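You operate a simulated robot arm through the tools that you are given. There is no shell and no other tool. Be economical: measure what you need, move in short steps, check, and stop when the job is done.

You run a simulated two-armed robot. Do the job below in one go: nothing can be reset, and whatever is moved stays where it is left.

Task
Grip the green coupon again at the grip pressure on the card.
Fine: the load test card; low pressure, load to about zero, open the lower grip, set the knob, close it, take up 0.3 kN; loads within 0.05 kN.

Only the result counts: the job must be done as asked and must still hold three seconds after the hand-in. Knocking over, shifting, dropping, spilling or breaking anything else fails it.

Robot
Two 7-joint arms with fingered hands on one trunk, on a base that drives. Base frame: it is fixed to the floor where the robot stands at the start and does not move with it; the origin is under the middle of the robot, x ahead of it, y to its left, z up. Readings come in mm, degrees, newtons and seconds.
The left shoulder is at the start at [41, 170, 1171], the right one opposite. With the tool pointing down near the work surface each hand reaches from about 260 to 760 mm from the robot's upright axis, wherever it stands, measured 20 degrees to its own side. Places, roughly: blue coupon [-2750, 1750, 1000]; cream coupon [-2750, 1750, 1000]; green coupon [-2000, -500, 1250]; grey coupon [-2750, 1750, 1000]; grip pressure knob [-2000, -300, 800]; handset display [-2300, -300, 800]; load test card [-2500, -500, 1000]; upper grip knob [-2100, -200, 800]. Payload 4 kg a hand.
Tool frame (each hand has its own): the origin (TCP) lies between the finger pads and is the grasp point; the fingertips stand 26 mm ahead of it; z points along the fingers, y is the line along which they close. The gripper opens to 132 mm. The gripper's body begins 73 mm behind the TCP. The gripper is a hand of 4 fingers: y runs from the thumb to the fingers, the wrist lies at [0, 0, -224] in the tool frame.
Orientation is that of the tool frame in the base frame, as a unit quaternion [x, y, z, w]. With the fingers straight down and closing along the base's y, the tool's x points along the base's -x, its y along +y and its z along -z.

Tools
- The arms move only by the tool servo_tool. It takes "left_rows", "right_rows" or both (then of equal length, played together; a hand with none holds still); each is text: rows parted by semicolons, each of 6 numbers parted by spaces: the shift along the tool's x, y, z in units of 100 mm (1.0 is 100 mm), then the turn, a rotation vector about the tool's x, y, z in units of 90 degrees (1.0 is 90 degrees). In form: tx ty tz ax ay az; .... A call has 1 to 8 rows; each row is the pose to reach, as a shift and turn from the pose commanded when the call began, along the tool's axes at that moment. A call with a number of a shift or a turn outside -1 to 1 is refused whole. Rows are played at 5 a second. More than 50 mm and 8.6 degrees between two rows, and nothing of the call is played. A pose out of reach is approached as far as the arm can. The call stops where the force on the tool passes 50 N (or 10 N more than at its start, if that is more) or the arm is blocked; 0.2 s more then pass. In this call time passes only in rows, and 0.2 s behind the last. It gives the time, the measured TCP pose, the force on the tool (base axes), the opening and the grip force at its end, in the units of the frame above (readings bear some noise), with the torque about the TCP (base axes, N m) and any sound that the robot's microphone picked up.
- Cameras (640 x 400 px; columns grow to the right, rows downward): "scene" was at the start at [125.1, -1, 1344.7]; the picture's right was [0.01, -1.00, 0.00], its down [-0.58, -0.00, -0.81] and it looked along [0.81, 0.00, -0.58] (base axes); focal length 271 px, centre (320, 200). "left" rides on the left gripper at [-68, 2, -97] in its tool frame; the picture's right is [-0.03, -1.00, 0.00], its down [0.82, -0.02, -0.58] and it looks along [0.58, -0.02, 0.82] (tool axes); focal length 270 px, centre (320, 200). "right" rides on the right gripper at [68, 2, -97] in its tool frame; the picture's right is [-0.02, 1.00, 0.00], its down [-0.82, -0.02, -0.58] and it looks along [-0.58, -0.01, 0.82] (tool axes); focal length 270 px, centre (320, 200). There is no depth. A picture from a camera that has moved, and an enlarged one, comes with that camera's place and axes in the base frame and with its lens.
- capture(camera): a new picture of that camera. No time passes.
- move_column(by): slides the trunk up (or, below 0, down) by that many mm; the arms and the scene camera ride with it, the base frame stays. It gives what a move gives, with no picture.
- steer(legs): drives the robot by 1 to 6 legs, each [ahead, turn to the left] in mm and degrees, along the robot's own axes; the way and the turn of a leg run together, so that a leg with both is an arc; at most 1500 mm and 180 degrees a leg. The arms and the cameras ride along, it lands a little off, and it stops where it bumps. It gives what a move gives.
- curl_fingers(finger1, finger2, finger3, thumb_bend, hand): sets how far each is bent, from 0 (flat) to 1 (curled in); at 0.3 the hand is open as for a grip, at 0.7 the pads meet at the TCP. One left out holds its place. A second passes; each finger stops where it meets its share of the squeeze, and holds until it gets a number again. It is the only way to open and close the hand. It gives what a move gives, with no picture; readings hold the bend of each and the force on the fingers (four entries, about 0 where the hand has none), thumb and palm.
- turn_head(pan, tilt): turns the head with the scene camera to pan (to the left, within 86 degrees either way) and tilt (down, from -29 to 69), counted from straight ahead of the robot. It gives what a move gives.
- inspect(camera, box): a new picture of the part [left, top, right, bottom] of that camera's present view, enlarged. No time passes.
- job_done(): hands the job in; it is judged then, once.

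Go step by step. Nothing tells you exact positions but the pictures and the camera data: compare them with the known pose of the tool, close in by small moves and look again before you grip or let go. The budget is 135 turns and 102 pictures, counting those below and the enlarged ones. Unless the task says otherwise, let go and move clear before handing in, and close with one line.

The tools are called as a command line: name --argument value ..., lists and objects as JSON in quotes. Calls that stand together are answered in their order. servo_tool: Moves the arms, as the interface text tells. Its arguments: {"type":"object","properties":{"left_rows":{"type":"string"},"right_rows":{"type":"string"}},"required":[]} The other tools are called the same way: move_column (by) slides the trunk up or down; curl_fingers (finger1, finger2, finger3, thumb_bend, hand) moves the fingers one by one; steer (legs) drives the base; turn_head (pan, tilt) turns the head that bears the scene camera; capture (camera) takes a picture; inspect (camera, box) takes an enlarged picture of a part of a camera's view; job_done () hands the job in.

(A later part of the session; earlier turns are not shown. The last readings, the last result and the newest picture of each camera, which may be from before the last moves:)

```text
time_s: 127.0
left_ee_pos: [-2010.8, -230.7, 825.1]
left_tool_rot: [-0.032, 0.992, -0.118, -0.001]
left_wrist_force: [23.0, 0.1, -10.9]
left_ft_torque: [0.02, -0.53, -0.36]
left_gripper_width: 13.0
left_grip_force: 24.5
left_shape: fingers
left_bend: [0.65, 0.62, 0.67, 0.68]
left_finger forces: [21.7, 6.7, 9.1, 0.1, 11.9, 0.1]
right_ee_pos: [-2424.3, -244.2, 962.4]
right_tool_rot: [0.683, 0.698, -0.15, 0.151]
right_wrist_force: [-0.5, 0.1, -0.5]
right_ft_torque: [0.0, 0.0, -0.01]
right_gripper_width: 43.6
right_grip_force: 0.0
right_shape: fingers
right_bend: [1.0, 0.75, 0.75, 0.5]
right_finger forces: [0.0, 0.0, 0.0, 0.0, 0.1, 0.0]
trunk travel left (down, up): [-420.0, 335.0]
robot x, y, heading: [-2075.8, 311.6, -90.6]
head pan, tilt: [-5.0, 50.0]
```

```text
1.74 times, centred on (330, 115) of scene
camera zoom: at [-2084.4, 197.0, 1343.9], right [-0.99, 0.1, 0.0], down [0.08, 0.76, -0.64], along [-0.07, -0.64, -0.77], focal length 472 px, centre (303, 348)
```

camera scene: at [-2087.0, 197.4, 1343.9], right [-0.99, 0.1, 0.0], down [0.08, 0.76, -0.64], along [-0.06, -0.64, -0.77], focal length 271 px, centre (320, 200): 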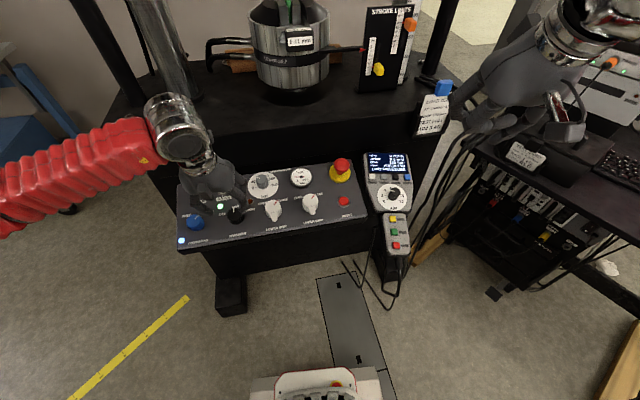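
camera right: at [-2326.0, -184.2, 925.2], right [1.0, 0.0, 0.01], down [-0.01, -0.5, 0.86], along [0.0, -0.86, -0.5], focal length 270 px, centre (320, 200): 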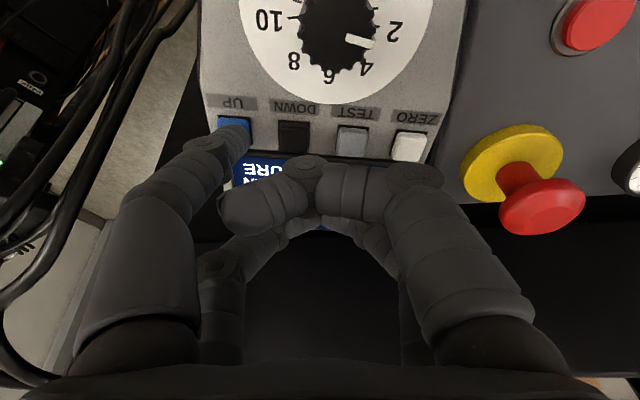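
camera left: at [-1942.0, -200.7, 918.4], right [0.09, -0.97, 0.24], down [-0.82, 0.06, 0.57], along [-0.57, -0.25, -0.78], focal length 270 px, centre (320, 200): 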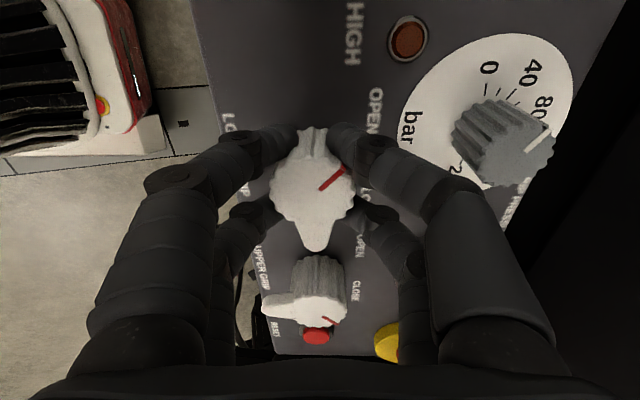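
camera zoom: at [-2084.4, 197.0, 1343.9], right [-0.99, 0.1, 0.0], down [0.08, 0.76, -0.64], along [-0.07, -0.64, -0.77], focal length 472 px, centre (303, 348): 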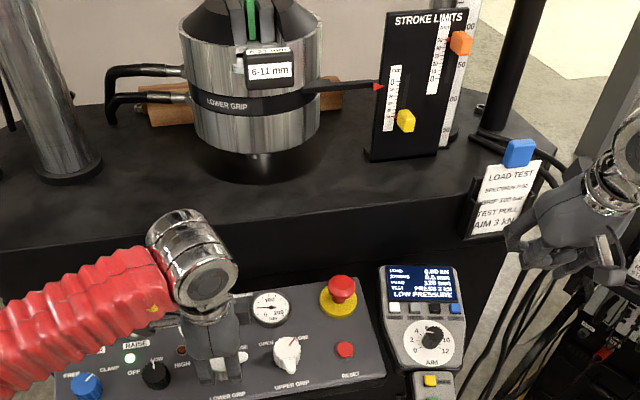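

Resistance rose as at an end stop. I release, lift, unwind the wrist and look at the knob and the lower grip.

curl_fingers --hand "left" --finger1 0.5 --finger2 0.5 --finger3 0.5 --thumb_bend 0.5

servo_tool --left_rows "0 0 -0.3 0 0 0;0 0 -0.6 0 0 0.09;0 0 -0.8 0 0 0.18;0 0 -0.8 0 0 0.27;0 0 -0.8 0 0 0.36;0 0 -0.8 0 0 0.45;0 0 -0.8 0 0 0.54;0 0 -0.8 0 0 0.63"

servo_tool --left_rows "0 0 0 0 0 0.09;0 0 0 0 0 0.18;0 0 0 0 0 0.27;0 0 0 0 0 0.36;0 0 0 0 0 0.4"

capture --camera "left"

turn_head --pan -5 --tilt 35

inspect --camera "scene" --box '[220, 0, 440, 230]'

```text
time_s: 128.0
left_ee_pos: [-2015.0, -228.9, 826.7]
left_tool_rot: [-0.031, 0.992, -0.12, -0.002]
left_wrist_force: [0.8, -0.4, -0.9]
left_ft_torque: [0.04, 0.02, 0.02]
left_gripper_width: 65.4
left_grip_force: 0.1
left_shape: fingers
left_bend: [0.5, 0.5, 0.5, 0.5]
left_finger forces: [0.0, 0.0, 0.0, 0.1, 0.0, 0.0]
right_ee_pos: [-2427.4, -242.8, 962.6]
right_tool_rot: [0.683, 0.698, -0.15, 0.152]
right_wrist_force: [0.3, 0.1, 0.4]
right_ft_torque: [-0.02, 0.01, -0.03]
right_gripper_width: 43.7
right_grip_force: 0.1
right_shape: fingers
right_bend: [1.0, 0.75, 0.75, 0.5]
right_finger forces: [0.1, 0.1, 0.0, 0.1, 0.0, 0.0]
trunk travel left (down, up): [-420.0, 335.0]
robot x, y, heading: [-2076.9, 306.8, -90.8]
head pan, tilt: [-5.0, 50.0]
```

```text
time_s: 129.8
left_ee_pos: [-2013.2, -210.9, 904.6]
left_tool_rot: [0.444, 0.888, -0.106, 0.055]
left_wrist_force: [0.2, -0.8, -0.7]
left_ft_torque: [0.03, 0.0, 0.0]
left_gripper_width: 65.3
left_grip_force: 0.0
left_shape: fingers
left_bend: [0.5, 0.5, 0.5, 0.5]
left_finger forces: [0.1, 0.1, 0.0, 0.0, 0.0, 0.0]
right_ee_pos: [-2427.0, -241.9, 962.2]
right_tool_rot: [0.684, 0.698, -0.149, 0.152]
right_wrist_force: [-0.4, -0.1, -0.1]
right_ft_torque: [0.0, 0.0, -0.02]
right_gripper_width: 43.5
right_grip_force: 0.0
right_shape: fingers
right_bend: [1.0, 0.75, 0.75, 0.5]
right_finger forces: [0.0, 0.1, 0.1, 0.0, 0.0, 0.1]
trunk travel left (down, up): [-420.0, 335.0]
robot x, y, heading: [-2078.9, 306.1, -90.8]
head pan, tilt: [-5.0, 50.0]
```

```text
time_s: 131.0
left_ee_pos: [-2013.6, -209.9, 904.8]
left_tool_rot: [0.697, 0.707, -0.085, 0.085]
left_wrist_force: [0.1, -0.4, 0.6]
left_ft_torque: [0.0, 0.0, 0.01]
left_gripper_width: 65.2
left_grip_force: 0.1
left_shape: fingers
left_bend: [0.5, 0.5, 0.5, 0.5]
left_finger forces: [0.1, 0.0, 0.0, 0.0, 0.0, 0.1]
right_ee_pos: [-2426.4, -241.9, 963.6]
right_tool_rot: [0.684, 0.698, -0.149, 0.151]
right_wrist_force: [0.6, 0.1, -1.1]
right_ft_torque: [0.03, 0.02, 0.0]
right_gripper_width: 43.9
right_grip_force: 0.0
right_shape: fingers
right_bend: [1.0, 0.75, 0.75, 0.5]
right_finger forces: [0.1, 0.0, 0.0, 0.1, 0.0, 0.1]
trunk travel left (down, up): [-420.0, 335.0]
robot x, y, heading: [-2076.9, 310.3, -90.8]
head pan, tilt: [-5.0, 50.0]
```

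```text
37 pictures are left
camera left: at [-2010.5, -253.8, 1014.2], right [-1.0, -0.04, 0.01], down [-0.03, 0.93, 0.37], along [-0.02, 0.37, -0.93], focal length 270 px, centre (320, 200)
```

left: 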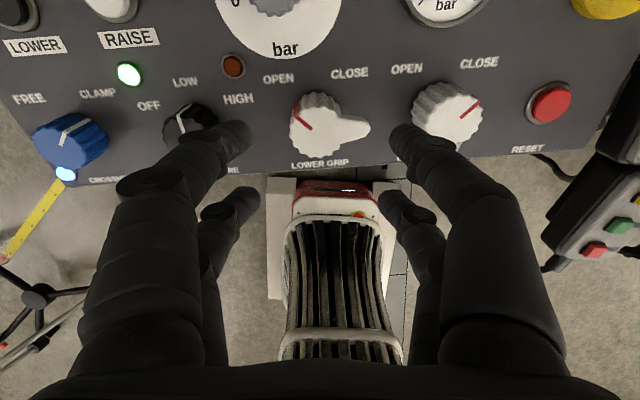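

```text
time_s: 131.8
left_ee_pos: [-2013.8, -210.1, 903.9]
left_tool_rot: [0.696, 0.708, -0.083, 0.085]
left_wrist_force: [0.0, 0.6, 0.5]
left_ft_torque: [-0.01, 0.0, -0.01]
left_gripper_width: 65.2
left_grip_force: 0.1
left_shape: fingers
left_bend: [0.5, 0.5, 0.5, 0.5]
left_finger forces: [0.0, 0.1, 0.0, 0.1, 0.0, 0.1]
right_ee_pos: [-2427.4, -242.8, 962.4]
right_tool_rot: [0.684, 0.698, -0.15, 0.152]
right_wrist_force: [-1.1, -0.5, 0.0]
right_ft_torque: [-0.05, -0.03, 0.0]
right_gripper_width: 43.7
right_grip_force: 0.1
right_shape: fingers
right_bend: [1.0, 0.75, 0.75, 0.5]
right_finger forces: [0.1, 0.0, 0.1, 0.0, 0.0, 0.1]
trunk travel left (down, up): [-420.0, 335.0]
robot x, y, heading: [-2078.3, 310.8, -90.9]
head pan, tilt: [-5.0, 35.0]
```

```text
1.74 times, centred on (330, 115) of scene
camera zoom: at [-2087.9, 186.9, 1365.6], right [-0.99, 0.1, 0.0], down [0.06, 0.57, -0.82], along [-0.08, -0.81, -0.57], focal length 472 px, centre (303, 348)
```

zoom: 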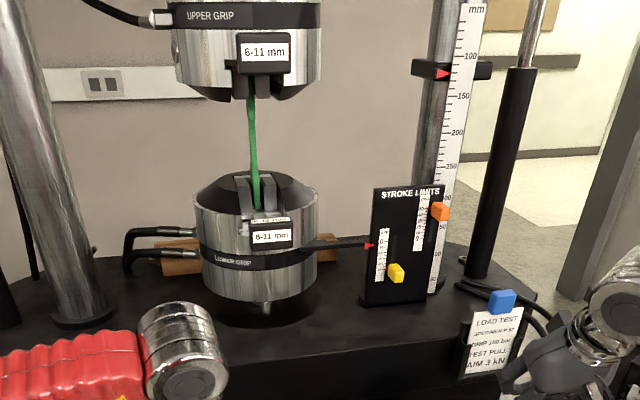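

The knob points to OPEN and the lower jaws have opened, with the coupon held by the upper grip. Next I move the left hand over the bar knob near [-1984, -318, 826].

servo_tool --left_rows "-0.4 0.1 0.1 0 0 0;-0.75 0.2 0.2 0 0 0;-0.86 0.29 0.35 0 0 0"

capture --camera "left"

```text
time_s: 132.6
left_ee_pos: [-1982.2, -302.1, 889.7]
left_tool_rot: [0.696, 0.708, -0.084, 0.084]
left_wrist_force: [0.0, -0.6, -0.1]
left_ft_torque: [-0.01, -0.01, 0.02]
left_gripper_width: 65.4
left_grip_force: 0.1
left_shape: fingers
left_bend: [0.5, 0.5, 0.5, 0.5]
left_finger forces: [0.1, 0.1, 0.0, 0.0, 0.0, 0.1]
right_ee_pos: [-2427.2, -242.8, 962.0]
right_tool_rot: [0.683, 0.698, -0.15, 0.152]
right_wrist_force: [1.1, 0.3, -0.2]
right_ft_torque: [0.01, -0.01, 0.01]
right_gripper_width: 43.8
right_grip_force: 0.1
right_shape: fingers
right_bend: [1.0, 0.75, 0.75, 0.5]
right_finger forces: [0.1, 0.1, 0.0, 0.0, 0.0, 0.0]
trunk travel left (down, up): [-420.0, 335.0]
robot x, y, heading: [-2076.0, 309.4, -90.6]
head pan, tilt: [-5.0, 35.0]
```

```text
35 pictures are left
camera left: at [-1978.2, -345.5, 1000.6], right [-1.0, -0.04, 0.01], down [-0.04, 0.93, 0.37], along [-0.02, 0.37, -0.93], focal length 270 px, centre (320, 200)
```

left: 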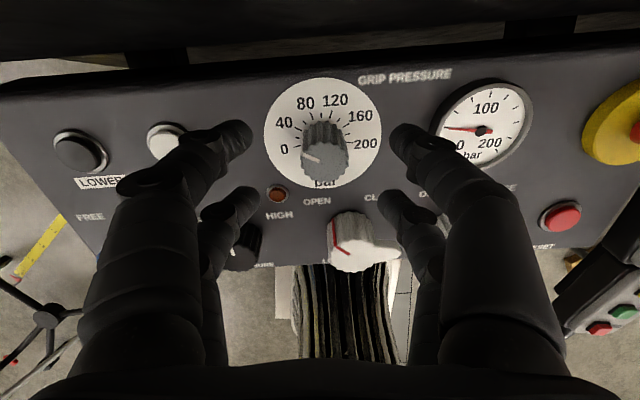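

The dial is clear: the pointer sits near 40 bar and 100 lies straight up. I pre-turn the hand 32° counter-clockwise while coming down onto the knob.

servo_tool --left_rows "0.02 -0.02 0.08 0 0 -0.09;0.04 -0.02 0.16 0 0 -0.18;0.06 -0.02 0.24 0 0 -0.27;0.07 -0.02 0.32 0 0 -0.36;0.07 -0.02 0.42 0 0 -0.36"

capture --camera "left"

```text
time_s: 133.8
left_ee_pos: [-1984.7, -305.5, 847.2]
left_tool_rot: [0.47, 0.874, -0.105, 0.059]
left_wrist_force: [0.0, 0.5, -0.2]
left_ft_torque: [-0.01, 0.01, 0.0]
left_gripper_width: 65.5
left_grip_force: 0.1
left_shape: fingers
left_bend: [0.5, 0.5, 0.5, 0.5]
left_finger forces: [0.0, 0.1, 0.0, 0.1, 0.0, 0.0]
right_ee_pos: [-2426.9, -242.7, 961.2]
right_tool_rot: [0.684, 0.698, -0.15, 0.151]
right_wrist_force: [0.5, -0.8, -0.9]
right_ft_torque: [0.04, -0.01, 0.02]
right_gripper_width: 43.5
right_grip_force: 0.1
right_shape: fingers
right_bend: [1.0, 0.75, 0.75, 0.5]
right_finger forces: [0.0, 0.0, 0.0, 0.1, 0.0, 0.0]
trunk travel left (down, up): [-420.0, 335.0]
robot x, y, heading: [-2074.0, 309.4, -90.8]
head pan, tilt: [-5.0, 35.0]
```

```text
34 pictures are left
camera left: at [-1945.0, -336.4, 955.3], right [-0.82, -0.56, 0.13], down [-0.47, 0.79, 0.4], along [-0.33, 0.27, -0.91], focal length 270 px, centre (320, 200)
```

left: 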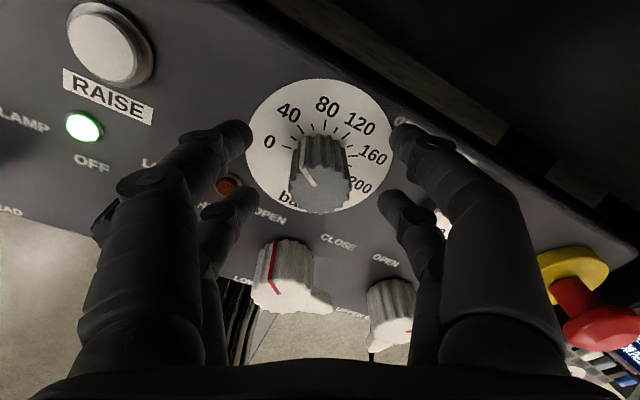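

Well centred. I grip the knob and turn it clockwise about 65°.

curl_fingers --hand "left" --finger1 0.75 --finger2 0.75 --finger3 0.75 --thumb_bend 0.75

servo_tool --left_rows "0 0 0 0 0 0.09;0 0 0 0 0 0.18;0 0 0 0 0 0.27;0 0 0 0 0 0.36;0 0 0 0 0 0.45;0 0 0 0 0 0.54;0 0 0 0 0 0.63;0 0 0 0 0 0.7"

capture --camera "left"

```text
time_s: 134.8
left_ee_pos: [-1985.0, -304.9, 847.1]
left_tool_rot: [0.471, 0.874, -0.104, 0.058]
left_wrist_force: [-2.2, -2.7, -9.8]
left_ft_torque: [-0.01, 0.04, -0.01]
left_gripper_width: 2.8
left_grip_force: 11.8
left_shape: fingers
left_bend: [0.72, 0.72, 0.72, 0.71]
left_finger forces: [5.5, 6.1, 5.4, 0.0, 6.7, 0.0]
right_ee_pos: [-2426.5, -243.7, 961.1]
right_tool_rot: [0.683, 0.698, -0.15, 0.152]
right_wrist_force: [-1.2, 0.3, 0.3]
right_ft_torque: [0.01, 0.0, 0.03]
right_gripper_width: 43.7
right_grip_force: 0.1
right_shape: fingers
right_bend: [1.0, 0.75, 0.75, 0.5]
right_finger forces: [0.0, 0.0, 0.0, 0.1, 0.1, 0.1]
trunk travel left (down, up): [-420.0, 335.0]
robot x, y, heading: [-2078.6, 308.7, -90.9]
head pan, tilt: [-5.0, 35.0]
```

```text
time_s: 136.6
left_ee_pos: [-1983.4, -305.2, 847.3]
left_tool_rot: [0.859, 0.498, -0.058, 0.104]
left_wrist_force: [0.5, 2.5, -12.5]
left_ft_torque: [0.09, 0.01, 0.01]
left_gripper_width: 1.4
left_grip_force: 14.1
left_shape: fingers
left_bend: [0.72, 0.72, 0.72, 0.71]
left_finger forces: [5.2, 8.3, 7.5, 0.0, 6.2, 0.0]
right_ee_pos: [-2426.2, -243.0, 961.4]
right_tool_rot: [0.683, 0.698, -0.149, 0.152]
right_wrist_force: [-0.1, -0.5, 0.0]
right_ft_torque: [-0.01, -0.02, 0.01]
right_gripper_width: 43.5
right_grip_force: 0.1
right_shape: fingers
right_bend: [1.0, 0.75, 0.75, 0.5]
right_finger forces: [0.0, 0.0, 0.1, 0.0, 0.0, 0.0]
trunk travel left (down, up): [-420.0, 335.0]
robot x, y, heading: [-2077.1, 309.7, -90.9]
head pan, tilt: [-5.0, 35.0]
```

```text
33 pictures are left
camera left: at [-2016.6, -340.8, 955.8], right [-0.88, 0.46, -0.12], down [0.38, 0.84, 0.39], along [0.28, 0.3, -0.91], focal length 270 px, centre (320, 200)
```

left: 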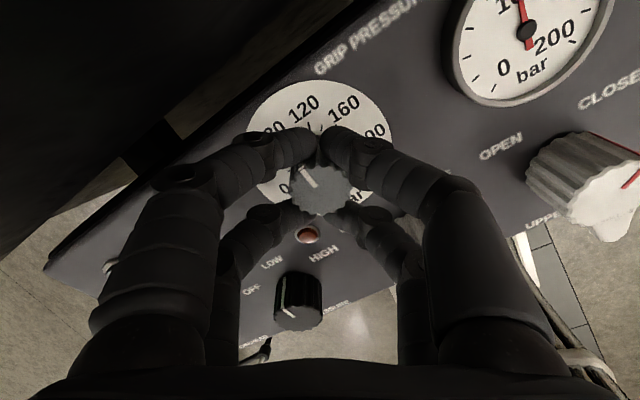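

The gauge needle has moved toward 100. I open the hand, lift straight up, and read the dial and gauge.

curl_fingers --hand "left" --finger1 0.5 --finger2 0.5 --finger3 0.5 --thumb_bend 0.5

servo_tool --left_rows "0 0 -0.2 0 0 0;0 0 -0.42 0 0 -0.09;0 0 -0.42 0 0 -0.18;0 0 -0.42 0 0 -0.27;0 0 -0.42 0 0 -0.34"

inspect --camera "left" --box '[240, 60, 560, 260]'

```text
time_s: 137.6
left_ee_pos: [-1985.2, -305.5, 848.2]
left_tool_rot: [0.858, 0.499, -0.059, 0.104]
left_wrist_force: [-0.3, 0.6, 0.0]
left_ft_torque: [-0.02, 0.01, 0.0]
left_gripper_width: 65.2
left_grip_force: 0.1
left_shape: fingers
left_bend: [0.5, 0.5, 0.5, 0.5]
left_finger forces: [0.0, 0.0, 0.1, 0.1, 0.0, 0.1]
right_ee_pos: [-2425.6, -241.9, 961.8]
right_tool_rot: [0.684, 0.698, -0.15, 0.151]
right_wrist_force: [-0.2, -0.8, -0.6]
right_ft_torque: [-0.05, 0.01, -0.02]
right_gripper_width: 43.8
right_grip_force: 0.0
right_shape: fingers
right_bend: [1.0, 0.75, 0.75, 0.5]
right_finger forces: [0.0, 0.0, 0.0, 0.1, 0.0, 0.0]
trunk travel left (down, up): [-420.0, 335.0]
robot x, y, heading: [-2077.3, 313.4, -90.9]
head pan, tilt: [-5.0, 35.0]
```

```text
time_s: 138.8
left_ee_pos: [-1983.8, -295.9, 889.9]
left_tool_rot: [0.696, 0.708, -0.085, 0.086]
left_wrist_force: [0.0, -0.9, 0.5]
left_ft_torque: [-0.01, -0.04, 0.03]
left_gripper_width: 65.5
left_grip_force: 0.1
left_shape: fingers
left_bend: [0.5, 0.5, 0.5, 0.5]
left_finger forces: [0.0, 0.1, 0.0, 0.0, 0.0, 0.1]
right_ee_pos: [-2425.7, -241.9, 961.7]
right_tool_rot: [0.684, 0.698, -0.149, 0.152]
right_wrist_force: [-0.9, 0.8, -0.4]
right_ft_torque: [-0.01, -0.01, 0.03]
right_gripper_width: 43.7
right_grip_force: 0.2
right_shape: fingers
right_bend: [1.0, 0.75, 0.75, 0.5]
right_finger forces: [0.0, 0.0, 0.1, 0.0, 0.0, 0.0]
trunk travel left (down, up): [-420.0, 335.0]
robot x, y, heading: [-2076.7, 310.5, -90.8]
head pan, tilt: [-5.0, 35.0]
```

```text
2.00 times, centred on (400, 160) of left
camera zoom: at [-1980.9, -338.5, 1000.4], right [-1.0, -0.04, 0.01], down [-0.04, 0.93, 0.37], along [-0.02, 0.37, -0.93], focal length 541 px, centre (160, 280)
```

zoom: 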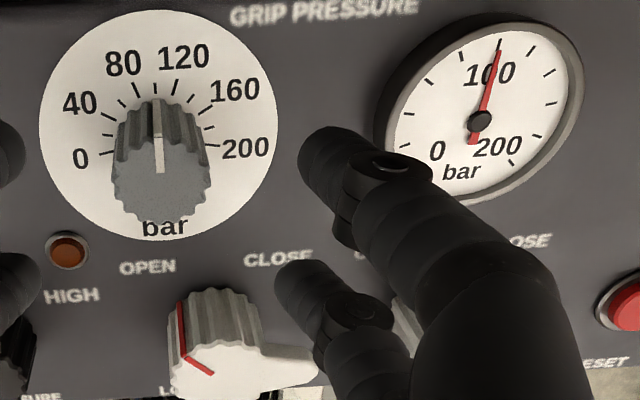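

The gauge and dial both read 100 bar. Now I return over the lower grip knob and pre-turn the wrist to match its nose for closing.

servo_tool --left_rows "0.2 -0.1 -0.3 0 0 -0.09;0.6 -0.2 -0.32 0 0 -0.18;0.8 -0.3 -0.32 0 0 -0.27;0.8 -0.3 -0.32 0 0 -0.36;0.8 -0.3 -0.32 0 0 -0.45;0.8 -0.3 -0.32 0 0 -0.54;0.8 -0.3 -0.32 0 0 -0.63;0.8 -0.3 -0.32 0 0 -0.72"

servo_tool --left_rows "0 0 0 0 0 -0.09;0 0 0 0 0 -0.18;0 0 0 0 0 -0.27;0 0 0 0 0 -0.31"

capture --camera "left"

```text
time_s: 140.6
left_ee_pos: [-2017.5, -211.3, 901.2]
left_tool_rot: [0.208, 0.971, -0.117, 0.028]
left_wrist_force: [-0.1, -1.2, 0.6]
left_ft_torque: [0.0, 0.01, 0.01]
left_gripper_width: 65.3
left_grip_force: 0.0
left_shape: fingers
left_bend: [0.5, 0.5, 0.5, 0.5]
left_finger forces: [0.0, 0.0, 0.1, 0.0, 0.1, 0.1]
right_ee_pos: [-2427.2, -241.9, 962.7]
right_tool_rot: [0.684, 0.698, -0.151, 0.152]
right_wrist_force: [1.1, 0.0, 0.5]
right_ft_torque: [0.01, 0.03, 0.01]
right_gripper_width: 43.7
right_grip_force: 0.1
right_shape: fingers
right_bend: [1.0, 0.75, 0.75, 0.5]
right_finger forces: [0.0, 0.0, 0.0, 0.1, 0.0, 0.0]
trunk travel left (down, up): [-420.0, 335.0]
robot x, y, heading: [-2077.0, 310.0, -90.7]
head pan, tilt: [-5.0, 35.0]
```

```text
time_s: 141.6
left_ee_pos: [-2017.0, -211.4, 901.3]
left_tool_rot: [-0.033, 0.992, -0.12, -0.002]
left_wrist_force: [0.9, -0.1, -0.5]
left_ft_torque: [-0.04, 0.02, 0.01]
left_gripper_width: 65.3
left_grip_force: 0.1
left_shape: fingers
left_bend: [0.5, 0.5, 0.5, 0.5]
left_finger forces: [0.0, 0.0, 0.0, 0.0, 0.0, 0.0]
right_ee_pos: [-2425.8, -242.2, 962.4]
right_tool_rot: [0.684, 0.698, -0.149, 0.151]
right_wrist_force: [-0.3, 0.1, 0.3]
right_ft_torque: [0.01, 0.02, 0.0]
right_gripper_width: 43.6
right_grip_force: 0.1
right_shape: fingers
right_bend: [1.0, 0.75, 0.75, 0.5]
right_finger forces: [0.0, 0.1, 0.1, 0.0, 0.0, 0.0]
trunk travel left (down, up): [-420.0, 335.0]
robot x, y, heading: [-2081.8, 307.5, -91.2]
head pan, tilt: [-5.0, 35.0]
```

```text
31 pictures are left
camera left: at [-1948.2, -181.3, 994.1], right [0.09, -0.97, 0.24], down [-0.82, 0.06, 0.58], along [-0.57, -0.25, -0.78], focal length 270 px, centre (320, 200)
```

left: 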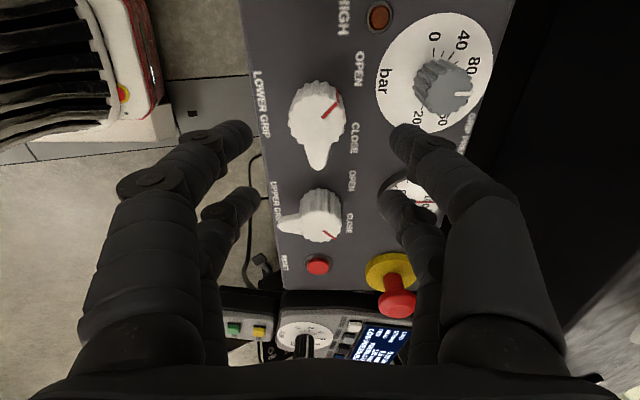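

The nose lines up with the hand. I shift 3.5 mm and descend onto the knob.

servo_tool --left_rows "-0.035 0 0.3 0 0 0;-0.035 0 0.6 0 0 0;-0.035 0 0.765 0 0 0"

curl_fingers --hand "left" --finger1 0.75 --finger2 0.75 --finger3 0.75 --thumb_bend 0.75

capture --camera "left"

```text
time_s: 142.4
left_ee_pos: [-2010.6, -228.1, 827.6]
left_tool_rot: [-0.032, 0.992, -0.121, -0.001]
left_wrist_force: [0.3, -0.1, -0.5]
left_ft_torque: [0.01, 0.02, 0.0]
left_gripper_width: 65.3
left_grip_force: 0.1
left_shape: fingers
left_bend: [0.5, 0.5, 0.5, 0.5]
left_finger forces: [0.1, 0.1, 0.0, 0.0, 0.0, 0.0]
right_ee_pos: [-2426.2, -242.3, 961.8]
right_tool_rot: [0.683, 0.698, -0.15, 0.152]
right_wrist_force: [0.3, -0.8, 0.2]
right_ft_torque: [0.06, 0.01, -0.01]
right_gripper_width: 43.8
right_grip_force: 0.1
right_shape: fingers
right_bend: [1.0, 0.75, 0.75, 0.5]
right_finger forces: [0.1, 0.0, 0.1, 0.0, 0.0, 0.0]
trunk travel left (down, up): [-420.0, 335.0]
robot x, y, heading: [-2078.1, 312.6, -90.6]
head pan, tilt: [-5.0, 35.0]
```

```text
time_s: 143.4
left_ee_pos: [-2011.5, -228.2, 826.8]
left_tool_rot: [-0.032, 0.992, -0.12, -0.002]
left_wrist_force: [1.5, -1.7, -7.2]
left_ft_torque: [0.03, -0.02, -0.08]
left_gripper_width: 19.7
left_grip_force: 16.6
left_shape: fingers
left_bend: [0.63, 0.64, 0.67, 0.68]
left_finger forces: [8.3, 9.1, 6.2, 0.0, 9.6, 0.0]
right_ee_pos: [-2426.9, -241.6, 962.0]
right_tool_rot: [0.684, 0.698, -0.15, 0.152]
right_wrist_force: [-0.9, 0.6, 0.1]
right_ft_torque: [0.0, 0.01, 0.03]
right_gripper_width: 43.6
right_grip_force: 0.0
right_shape: fingers
right_bend: [1.0, 0.75, 0.75, 0.5]
right_finger forces: [0.0, 0.0, 0.2, 0.0, 0.0, 0.0]
trunk travel left (down, up): [-420.0, 335.0]
robot x, y, heading: [-2077.1, 313.1, -91.2]
head pan, tilt: [-5.0, 35.0]
```

```text
30 pictures are left
camera left: at [-1942.9, -199.5, 919.4], right [0.09, -0.97, 0.24], down [-0.82, 0.07, 0.58], along [-0.57, -0.24, -0.78], focal length 270 px, centre (320, 200)
```

left: 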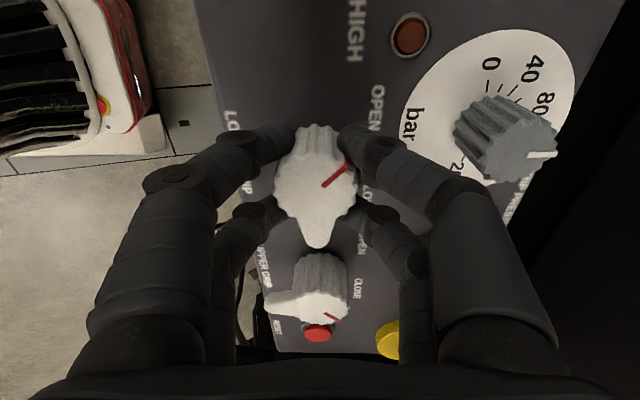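

The grip is good. I turn the knob clockwise to CLOSE in two calls, release and look.

servo_tool --left_rows "0 0 0 0 0 0.09;0 0 0 0 0 0.18;0 0 0 0 0 0.27;0 0 0 0 0 0.36;0 0 0 0 0 0.45;0 0 0 0 0 0.54;0 0 0 0 0 0.63;0 0 0 0 0 0.72"

servo_tool --left_rows "0 0 0 0 0 0.09;0 0 0 0 0 0.18;0 0 0 0 0 0.27;0 0 0 0 0 0.32"

curl_fingers --hand "left" --finger1 0.5 --finger2 0.5 --finger3 0.5 --thumb_bend 0.5

servo_tool --left_rows "0 0 -0.3 0 0 0;0 0 -0.6 0 0 0;0 0 -0.8 0 0 0"

capture --camera "left"

inspect --camera "scene" --box '[220, 0, 440, 230]'

```text
time_s: 145.2
left_ee_pos: [-2012.5, -227.8, 826.6]
left_tool_rot: [0.507, 0.854, -0.101, 0.061]
left_wrist_force: [-3.8, 3.1, -7.7]
left_ft_torque: [0.19, -0.07, 0.08]
left_gripper_width: 19.0
left_grip_force: 17.6
left_shape: fingers
left_bend: [0.64, 0.64, 0.68, 0.68]
left_finger forces: [6.6, 11.3, 8.2, 0.0, 9.9, 0.0]
right_ee_pos: [-2426.6, -241.9, 962.2]
right_tool_rot: [0.684, 0.698, -0.15, 0.15]
right_wrist_force: [0.0, -0.2, 0.2]
right_ft_torque: [-0.01, 0.0, 0.0]
right_gripper_width: 43.9
right_grip_force: 0.1
right_shape: fingers
right_bend: [1.0, 0.75, 0.75, 0.5]
right_finger forces: [0.0, 0.0, 0.1, 0.0, 0.0, 0.0]
trunk travel left (down, up): [-420.0, 335.0]
robot x, y, heading: [-2078.5, 310.7, -90.8]
head pan, tilt: [-5.0, 35.0]
```

```text
time_s: 146.2
left_ee_pos: [-2013.5, -226.4, 826.1]
left_tool_rot: [0.703, 0.701, -0.083, 0.085]
left_wrist_force: [-2.9, 13.5, -9.4]
left_ft_torque: [0.36, -0.1, 0.14]
left_gripper_width: 17.6
left_grip_force: 20.5
left_shape: fingers
left_bend: [0.64, 0.65, 0.68, 0.68]
left_finger forces: [5.8, 14.4, 11.6, 0.0, 9.4, 0.0]
right_ee_pos: [-2426.3, -241.8, 963.0]
right_tool_rot: [0.684, 0.698, -0.15, 0.152]
right_wrist_force: [0.3, -0.4, -0.3]
right_ft_torque: [-0.01, 0.0, 0.01]
right_gripper_width: 43.7
right_grip_force: 0.0
right_shape: fingers
right_bend: [1.0, 0.75, 0.75, 0.5]
right_finger forces: [0.0, 0.0, 0.0, 0.0, 0.0, 0.0]
trunk travel left (down, up): [-420.0, 335.0]
robot x, y, heading: [-2076.0, 312.2, -90.9]
head pan, tilt: [-5.0, 35.0]
```

```text
time_s: 147.2
left_ee_pos: [-2011.4, -228.6, 826.4]
left_tool_rot: [0.701, 0.703, -0.084, 0.086]
left_wrist_force: [0.6, -0.1, 0.9]
left_ft_torque: [0.0, 0.0, -0.01]
left_gripper_width: 65.4
left_grip_force: 0.1
left_shape: fingers
left_bend: [0.5, 0.5, 0.5, 0.5]
left_finger forces: [0.1, 0.1, 0.0, 0.0, 0.0, 0.0]
right_ee_pos: [-2426.7, -242.8, 962.4]
right_tool_rot: [0.684, 0.697, -0.15, 0.152]
right_wrist_force: [0.6, -0.1, 0.8]
right_ft_torque: [-0.01, 0.0, 0.0]
right_gripper_width: 43.8
right_grip_force: 0.1
right_shape: fingers
right_bend: [1.0, 0.75, 0.75, 0.5]
right_finger forces: [0.0, 0.0, 0.0, 0.0, 0.0, 0.1]
trunk travel left (down, up): [-420.0, 335.0]
robot x, y, heading: [-2078.9, 309.1, -90.8]
head pan, tilt: [-5.0, 35.0]
```

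```text
time_s: 148.0
left_ee_pos: [-2014.6, -211.2, 905.4]
left_tool_rot: [0.702, 0.702, -0.083, 0.086]
left_wrist_force: [0.0, 0.0, -0.3]
left_ft_torque: [0.04, -0.02, 0.0]
left_gripper_width: 65.3
left_grip_force: 0.0
left_shape: fingers
left_bend: [0.5, 0.5, 0.5, 0.5]
left_finger forces: [0.1, 0.0, 0.0, 0.1, 0.0, 0.0]
right_ee_pos: [-2426.3, -241.8, 963.8]
right_tool_rot: [0.684, 0.698, -0.15, 0.152]
right_wrist_force: [-1.0, 0.1, -0.2]
right_ft_torque: [0.02, 0.01, 0.01]
right_gripper_width: 43.6
right_grip_force: 0.1
right_shape: fingers
right_bend: [1.0, 0.75, 0.75, 0.5]
right_finger forces: [0.0, 0.0, 0.0, 0.1, 0.0, 0.1]
trunk travel left (down, up): [-420.0, 335.0]
robot x, y, heading: [-2073.5, 311.0, -90.7]
head pan, tilt: [-5.0, 35.0]
```

```text
29 pictures are left
camera left: at [-2011.7, -254.3, 1016.2], right [-1.0, -0.03, 0.0], down [-0.02, 0.93, 0.37], along [-0.01, 0.37, -0.93], focal length 270 px, centre (320, 200)
```

left: 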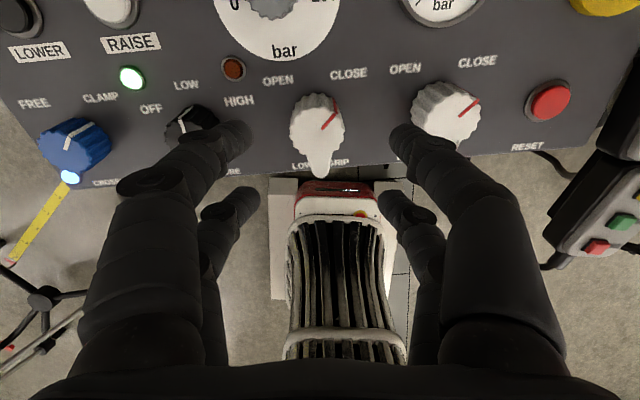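

```text
1.74 times, centred on (330, 115) of scene
camera zoom: at [-2087.9, 187.1, 1365.7], right [-0.99, 0.1, 0.0], down [0.06, 0.57, -0.82], along [-0.08, -0.81, -0.57], focal length 472 px, centre (303, 348)
```

zoom: 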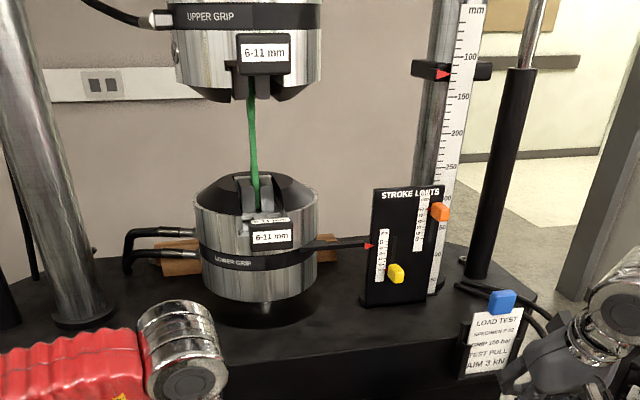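

The lower grip is closed. I tilt the head back to read the display and bring the right thumb over the DOWN button, about 30 mm left of UP.

turn_head --pan -5 --tilt 50

inspect --camera "scene" --box '[280, 130, 430, 220]'

servo_tool --right_rows "-0.03 0.3 0 0 0 0"

servo_tool --right_rows "0 0.3 0 0 0 0;0 0.7 0.15 0 0 0;0 1.0 0.5 0 0 0;0 1.0 0.95 0 0 0"

capture --camera "right"

```text
time_s: 148.8
left_ee_pos: [-2013.5, -210.7, 905.4]
left_tool_rot: [0.702, 0.702, -0.084, 0.086]
left_wrist_force: [0.2, -0.2, 0.8]
left_ft_torque: [0.02, 0.02, -0.03]
left_gripper_width: 65.2
left_grip_force: 0.0
left_shape: fingers
left_bend: [0.5, 0.5, 0.5, 0.5]
left_finger forces: [0.0, 0.0, 0.1, 0.1, 0.0, 0.0]
right_ee_pos: [-2427.3, -242.2, 962.5]
right_tool_rot: [0.684, 0.698, -0.15, 0.151]
right_wrist_force: [-0.8, 0.4, -0.1]
right_ft_torque: [0.02, -0.02, 0.03]
right_gripper_width: 43.7
right_grip_force: 0.0
right_shape: fingers
right_bend: [1.0, 0.75, 0.75, 0.5]
right_finger forces: [0.0, 0.0, 0.1, 0.0, 0.0, 0.1]
trunk travel left (down, up): [-420.0, 335.0]
robot x, y, heading: [-2079.8, 310.0, -90.7]
head pan, tilt: [-5.0, 50.0]
```

```text
4.27 times, centred on (355, 175) of scene
camera zoom: at [-2086.8, 197.9, 1344.0], right [-0.99, 0.1, 0.0], down [0.08, 0.76, -0.64], along [-0.06, -0.64, -0.77], focal length 1157 px, centre (171, 307)
```

zoom: 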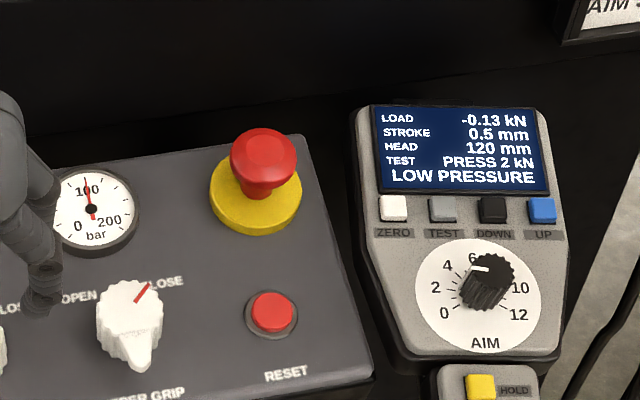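

```text
time_s: 149.2
left_ee_pos: [-2013.1, -211.5, 905.3]
left_tool_rot: [0.702, 0.703, -0.083, 0.085]
left_wrist_force: [-0.4, -0.1, -0.8]
left_ft_torque: [0.0, 0.05, -0.02]
left_gripper_width: 65.5
left_grip_force: 0.1
left_shape: fingers
left_bend: [0.5, 0.5, 0.5, 0.5]
left_finger forces: [0.0, 0.0, 0.0, 0.0, 0.1, 0.0]
right_ee_pos: [-2396.2, -245.1, 963.6]
right_tool_rot: [0.684, 0.697, -0.15, 0.152]
right_wrist_force: [0.5, 0.4, 0.5]
right_ft_torque: [-0.02, -0.01, 0.01]
right_gripper_width: 43.6
right_grip_force: 0.1
right_shape: fingers
right_bend: [1.0, 0.75, 0.75, 0.5]
right_finger forces: [0.0, 0.0, 0.0, 0.0, 0.1, 0.0]
trunk travel left (down, up): [-420.0, 335.0]
robot x, y, heading: [-2073.2, 310.8, -90.8]
head pan, tilt: [-5.0, 50.0]
```

```text
time_s: 150.2
left_ee_pos: [-2013.1, -212.1, 904.6]
left_tool_rot: [0.702, 0.702, -0.083, 0.086]
left_wrist_force: [0.0, 0.4, 0.1]
left_ft_torque: [0.05, -0.01, 0.01]
left_gripper_width: 65.4
left_grip_force: 0.0
left_shape: fingers
left_bend: [0.5, 0.5, 0.5, 0.5]
left_finger forces: [0.1, 0.0, 0.0, 0.1, 0.0, 0.1]
right_ee_pos: [-2297.8, -283.2, 879.0]
right_tool_rot: [0.683, 0.698, -0.15, 0.152]
right_wrist_force: [0.8, 0.4, -0.6]
right_ft_torque: [0.02, 0.01, 0.03]
right_gripper_width: 43.7
right_grip_force: 0.1
right_shape: fingers
right_bend: [1.0, 0.75, 0.75, 0.5]
right_finger forces: [0.0, 0.0, 0.0, 0.1, 0.0, 0.0]
trunk travel left (down, up): [-420.0, 335.0]
robot x, y, heading: [-2077.1, 312.6, -90.6]
head pan, tilt: [-5.0, 50.0]
```

```text
26 pictures are left
camera right: at [-2298.1, -181.9, 938.0], right [1.0, 0.0, 0.01], down [-0.01, -0.5, 0.87], along [0.0, -0.87, -0.5], focal length 270 px, centre (320, 200)
```

right: 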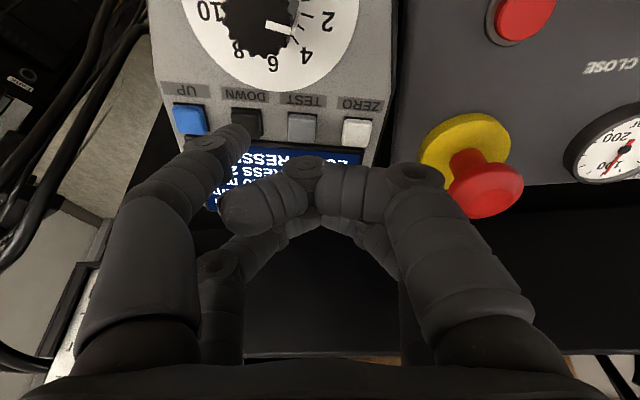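

Clamping left -0.13 kN; I need to reach +0.30. The thumb is lined up with DOWN, so I press five rows and read.

servo_tool --right_rows "0 0.01 0.2 0 0 0;0 0.01 0.22 0 0 0;0 0.01 0.22 0 0 0;0 0.01 0.22 0 0 0;0 0.01 0.22 0 0 0;0 0 0 0 0 0;0 0 -0.45 0 0 0"

servo_tool --right_rows "0 -0.3 -0.35 0 0 0;0 -0.7 -0.5 0 0 0;0 -1.0 -0.5 0 0 0"

inspect --camera "scene" --box '[340, 130, 430, 220]'

```text
time_s: 151.8
left_ee_pos: [-2015.2, -212.6, 905.1]
left_tool_rot: [0.702, 0.702, -0.084, 0.086]
left_wrist_force: [0.0, -0.5, -0.8]
left_ft_torque: [-0.02, -0.01, -0.01]
left_gripper_width: 65.3
left_grip_force: 0.0
left_shape: fingers
left_bend: [0.5, 0.5, 0.5, 0.5]
left_finger forces: [0.1, 0.1, 0.1, 0.1, 0.0, 0.0]
right_ee_pos: [-2299.8, -261.2, 920.6]
right_tool_rot: [0.684, 0.698, -0.15, 0.151]
right_wrist_force: [0.1, 0.4, 0.0]
right_ft_torque: [0.02, 0.02, -0.02]
right_gripper_width: 44.0
right_grip_force: 0.1
right_shape: fingers
right_bend: [1.0, 0.75, 0.75, 0.5]
right_finger forces: [0.1, 0.1, 0.0, 0.0, 0.0, 0.0]
trunk travel left (down, up): [-420.0, 335.0]
robot x, y, heading: [-2076.6, 310.7, -90.9]
head pan, tilt: [-5.0, 50.0]
heard: click
```

```text
time_s: 152.6
left_ee_pos: [-2013.9, -211.5, 905.5]
left_tool_rot: [0.701, 0.703, -0.083, 0.087]
left_wrist_force: [0.4, -0.2, -0.2]
left_ft_torque: [0.02, 0.02, 0.0]
left_gripper_width: 65.7
left_grip_force: 0.1
left_shape: fingers
left_bend: [0.5, 0.5, 0.5, 0.5]
left_finger forces: [0.0, 0.1, 0.1, 0.0, 0.0, 0.1]
right_ee_pos: [-2396.1, -244.4, 963.8]
right_tool_rot: [0.683, 0.698, -0.149, 0.151]
right_wrist_force: [0.8, 0.1, -0.2]
right_ft_torque: [-0.03, -0.04, 0.02]
right_gripper_width: 44.1
right_grip_force: 0.1
right_shape: fingers
right_bend: [1.0, 0.75, 0.75, 0.5]
right_finger forces: [0.0, 0.0, 0.0, 0.0, 0.0, 0.0]
trunk travel left (down, up): [-420.0, 335.0]
robot x, y, heading: [-2079.0, 313.5, -90.8]
head pan, tilt: [-5.0, 50.0]
```

```text
4.44 times, centred on (385, 175) of scene
camera zoom: at [-2087.1, 198.3, 1344.0], right [-0.99, 0.1, 0.0], down [0.08, 0.76, -0.64], along [-0.06, -0.64, -0.77], focal length 1205 px, centre (31, 311)
```

zoom: 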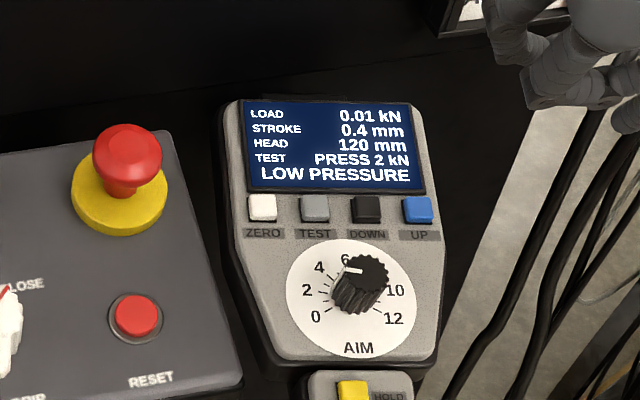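

Load rose to 0.01 kN. I press six more rows.

servo_tool --right_rows "0 0.3 0 0 0 0;0 0.7 0.15 0 0 0;0 1.0 0.5 0 0 0;0 1.0 0.95 0 0 0"

servo_tool --right_rows "0 0.01 0.2 0 0 0;0 0.01 0.22 0 0 0;0 0.01 0.22 0 0 0;0 0.01 0.22 0 0 0;0 0.01 0.22 0 0 0;0 0.01 0.22 0 0 0;0 0 0 0 0 0;0 0 -0.45 0 0 0"

servo_tool --right_rows "0 -0.3 -0.35 0 0 0;0 -0.7 -0.5 0 0 0;0 -1.0 -0.5 0 0 0"

inspect --camera "scene" --box '[340, 130, 430, 220]'

```text
time_s: 153.6
left_ee_pos: [-2014.3, -212.1, 904.1]
left_tool_rot: [0.702, 0.702, -0.083, 0.086]
left_wrist_force: [0.3, -0.7, 0.5]
left_ft_torque: [0.0, 0.0, 0.02]
left_gripper_width: 65.2
left_grip_force: 0.0
left_shape: fingers
left_bend: [0.5, 0.5, 0.5, 0.5]
left_finger forces: [0.0, 0.0, 0.1, 0.0, 0.0, 0.0]
right_ee_pos: [-2294.4, -284.0, 875.5]
right_tool_rot: [0.684, 0.697, -0.15, 0.151]
right_wrist_force: [0.5, -0.8, -0.4]
right_ft_torque: [0.01, 0.02, 0.0]
right_gripper_width: 43.8
right_grip_force: 0.1
right_shape: fingers
right_bend: [1.0, 0.75, 0.75, 0.5]
right_finger forces: [0.1, 0.0, 0.1, 0.0, 0.0, 0.1]
trunk travel left (down, up): [-420.0, 335.0]
robot x, y, heading: [-2077.9, 309.9, -91.0]
head pan, tilt: [-5.0, 50.0]
```

```text
time_s: 155.4
left_ee_pos: [-2014.2, -211.5, 905.7]
left_tool_rot: [0.702, 0.702, -0.084, 0.086]
left_wrist_force: [0.2, 0.4, -0.4]
left_ft_torque: [0.0, -0.01, 0.0]
left_gripper_width: 65.2
left_grip_force: 0.1
left_shape: fingers
left_bend: [0.5, 0.5, 0.5, 0.5]
left_finger forces: [0.0, 0.0, 0.0, 0.0, 0.0, 0.1]
right_ee_pos: [-2298.0, -263.3, 916.9]
right_tool_rot: [0.684, 0.697, -0.15, 0.151]
right_wrist_force: [0.0, -0.1, 0.2]
right_ft_torque: [0.0, -0.01, -0.03]
right_gripper_width: 43.6
right_grip_force: 0.1
right_shape: fingers
right_bend: [1.0, 0.75, 0.75, 0.5]
right_finger forces: [0.1, 0.0, 0.0, 0.1, 0.2, 0.0]
trunk travel left (down, up): [-420.0, 335.0]
robot x, y, heading: [-2076.7, 307.2, -90.9]
head pan, tilt: [-5.0, 50.0]
heard: click
```

```text
time_s: 156.2
left_ee_pos: [-2014.5, -211.2, 905.2]
left_tool_rot: [0.701, 0.703, -0.083, 0.086]
left_wrist_force: [-0.7, 0.1, 0.6]
left_ft_torque: [0.0, 0.01, 0.0]
left_gripper_width: 65.2
left_grip_force: 0.0
left_shape: fingers
left_bend: [0.5, 0.5, 0.5, 0.5]
left_finger forces: [0.1, 0.0, 0.0, 0.1, 0.0, 0.1]
right_ee_pos: [-2398.0, -244.0, 964.9]
right_tool_rot: [0.683, 0.698, -0.15, 0.153]
right_wrist_force: [-0.3, 0.8, -1.0]
right_ft_torque: [0.0, -0.02, 0.02]
right_gripper_width: 43.9
right_grip_force: 0.1
right_shape: fingers
right_bend: [1.0, 0.75, 0.75, 0.5]
right_finger forces: [0.0, 0.0, 0.0, 0.0, 0.1, 0.1]
trunk travel left (down, up): [-420.0, 335.0]
robot x, y, heading: [-2079.0, 311.2, -90.8]
head pan, tilt: [-5.0, 50.0]
```

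```text
4.44 times, centred on (385, 175) of scene
camera zoom: at [-2087.1, 198.3, 1344.0], right [-0.99, 0.1, 0.0], down [0.08, 0.76, -0.64], along [-0.06, -0.64, -0.77], focal length 1205 px, centre (31, 311)
```

zoom: 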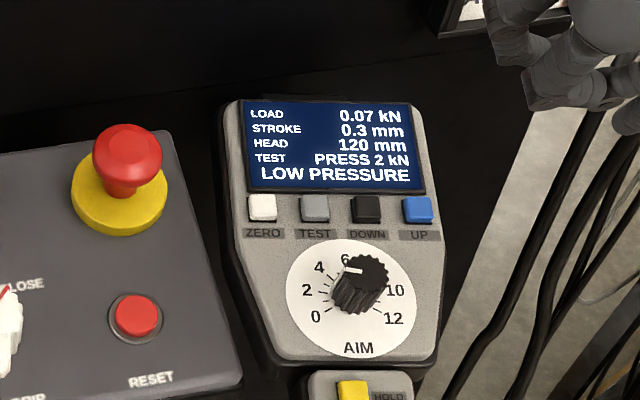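

Load is 0.07 kN, so stiffness is low near zero. I press six more rows.

servo_tool --right_rows "0 0.3 0 0 0 0;0 0.7 0.15 0 0 0;0 1.0 0.5 0 0 0;0 1.0 0.95 0 0 0"

servo_tool --right_rows "0 0.01 0.2 0 0 0;0 0.01 0.22 0 0 0;0 0.01 0.22 0 0 0;0 0.01 0.22 0 0 0;0 0.01 0.22 0 0 0;0 0.01 0.22 0 0 0;0 0 0 0 0 0;0 0 -0.45 0 0 0"

servo_tool --right_rows "0 -0.3 -0.35 0 0 0;0 -0.7 -0.5 0 0 0;0 -1.0 -0.5 0 0 0"

inspect --camera "scene" --box '[340, 130, 430, 220]'

```text
time_s: 157.2
left_ee_pos: [-2014.1, -212.5, 905.0]
left_tool_rot: [0.702, 0.702, -0.083, 0.086]
left_wrist_force: [-0.4, -0.5, 0.5]
left_ft_torque: [0.03, -0.01, 0.05]
left_gripper_width: 65.7
left_grip_force: 0.0
left_shape: fingers
left_bend: [0.5, 0.5, 0.5, 0.5]
left_finger forces: [0.1, 0.1, 0.0, 0.0, 0.0, 0.0]
right_ee_pos: [-2297.7, -282.6, 873.3]
right_tool_rot: [0.683, 0.698, -0.149, 0.152]
right_wrist_force: [0.6, -0.9, -0.4]
right_ft_torque: [-0.01, -0.01, -0.02]
right_gripper_width: 43.7
right_grip_force: 0.1
right_shape: fingers
right_bend: [1.0, 0.75, 0.75, 0.5]
right_finger forces: [0.0, 0.0, 0.1, 0.1, 0.0, 0.0]
trunk travel left (down, up): [-420.0, 335.0]
robot x, y, heading: [-2079.6, 309.9, -90.8]
head pan, tilt: [-5.0, 50.0]
```

```text
time_s: 159.0
left_ee_pos: [-2014.2, -211.3, 905.9]
left_tool_rot: [0.702, 0.702, -0.083, 0.086]
left_wrist_force: [0.4, -0.2, -0.4]
left_ft_torque: [0.01, 0.0, 0.03]
left_gripper_width: 65.1
left_grip_force: 0.0
left_shape: fingers
left_bend: [0.5, 0.5, 0.5, 0.5]
left_finger forces: [0.2, 0.1, 0.0, 0.1, 0.0, 0.1]
right_ee_pos: [-2298.5, -262.7, 919.7]
right_tool_rot: [0.684, 0.697, -0.151, 0.151]
right_wrist_force: [-0.5, 0.4, -0.5]
right_ft_torque: [0.01, -0.02, 0.01]
right_gripper_width: 43.8
right_grip_force: 0.1
right_shape: fingers
right_bend: [1.0, 0.75, 0.75, 0.5]
right_finger forces: [0.0, 0.1, 0.0, 0.1, 0.1, 0.0]
trunk travel left (down, up): [-420.0, 335.0]
robot x, y, heading: [-2076.0, 308.6, -91.0]
head pan, tilt: [-5.0, 50.0]
heard: click
```

```text
time_s: 159.8
left_ee_pos: [-2014.3, -210.7, 904.9]
left_tool_rot: [0.702, 0.702, -0.084, 0.086]
left_wrist_force: [0.3, 0.7, 1.1]
left_ft_torque: [0.0, 0.0, 0.0]
left_gripper_width: 65.3
left_grip_force: 0.1
left_shape: fingers
left_bend: [0.5, 0.5, 0.5, 0.5]
left_finger forces: [0.0, 0.0, 0.0, 0.0, 0.0, 0.0]
right_ee_pos: [-2398.0, -243.5, 963.5]
right_tool_rot: [0.683, 0.699, -0.149, 0.152]
right_wrist_force: [0.2, -0.6, 0.1]
right_ft_torque: [0.01, 0.0, 0.0]
right_gripper_width: 43.7
right_grip_force: 0.1
right_shape: fingers
right_bend: [1.0, 0.75, 0.75, 0.5]
right_finger forces: [0.0, 0.1, 0.0, 0.0, 0.1, 0.0]
trunk travel left (down, up): [-420.0, 335.0]
robot x, y, heading: [-2072.8, 309.9, -90.6]
head pan, tilt: [-5.0, 50.0]
```

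```text
4.44 times, centred on (385, 175) of scene
camera zoom: at [-2087.1, 198.2, 1344.0], right [-0.99, 0.1, 0.0], down [0.08, 0.76, -0.64], along [-0.06, -0.64, -0.77], focal length 1205 px, centre (31, 311)
```

zoom: 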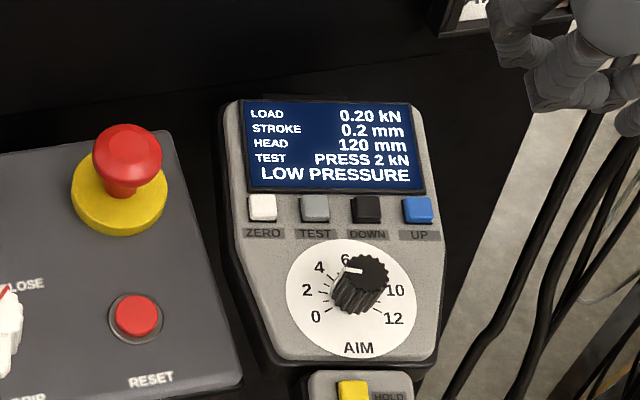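

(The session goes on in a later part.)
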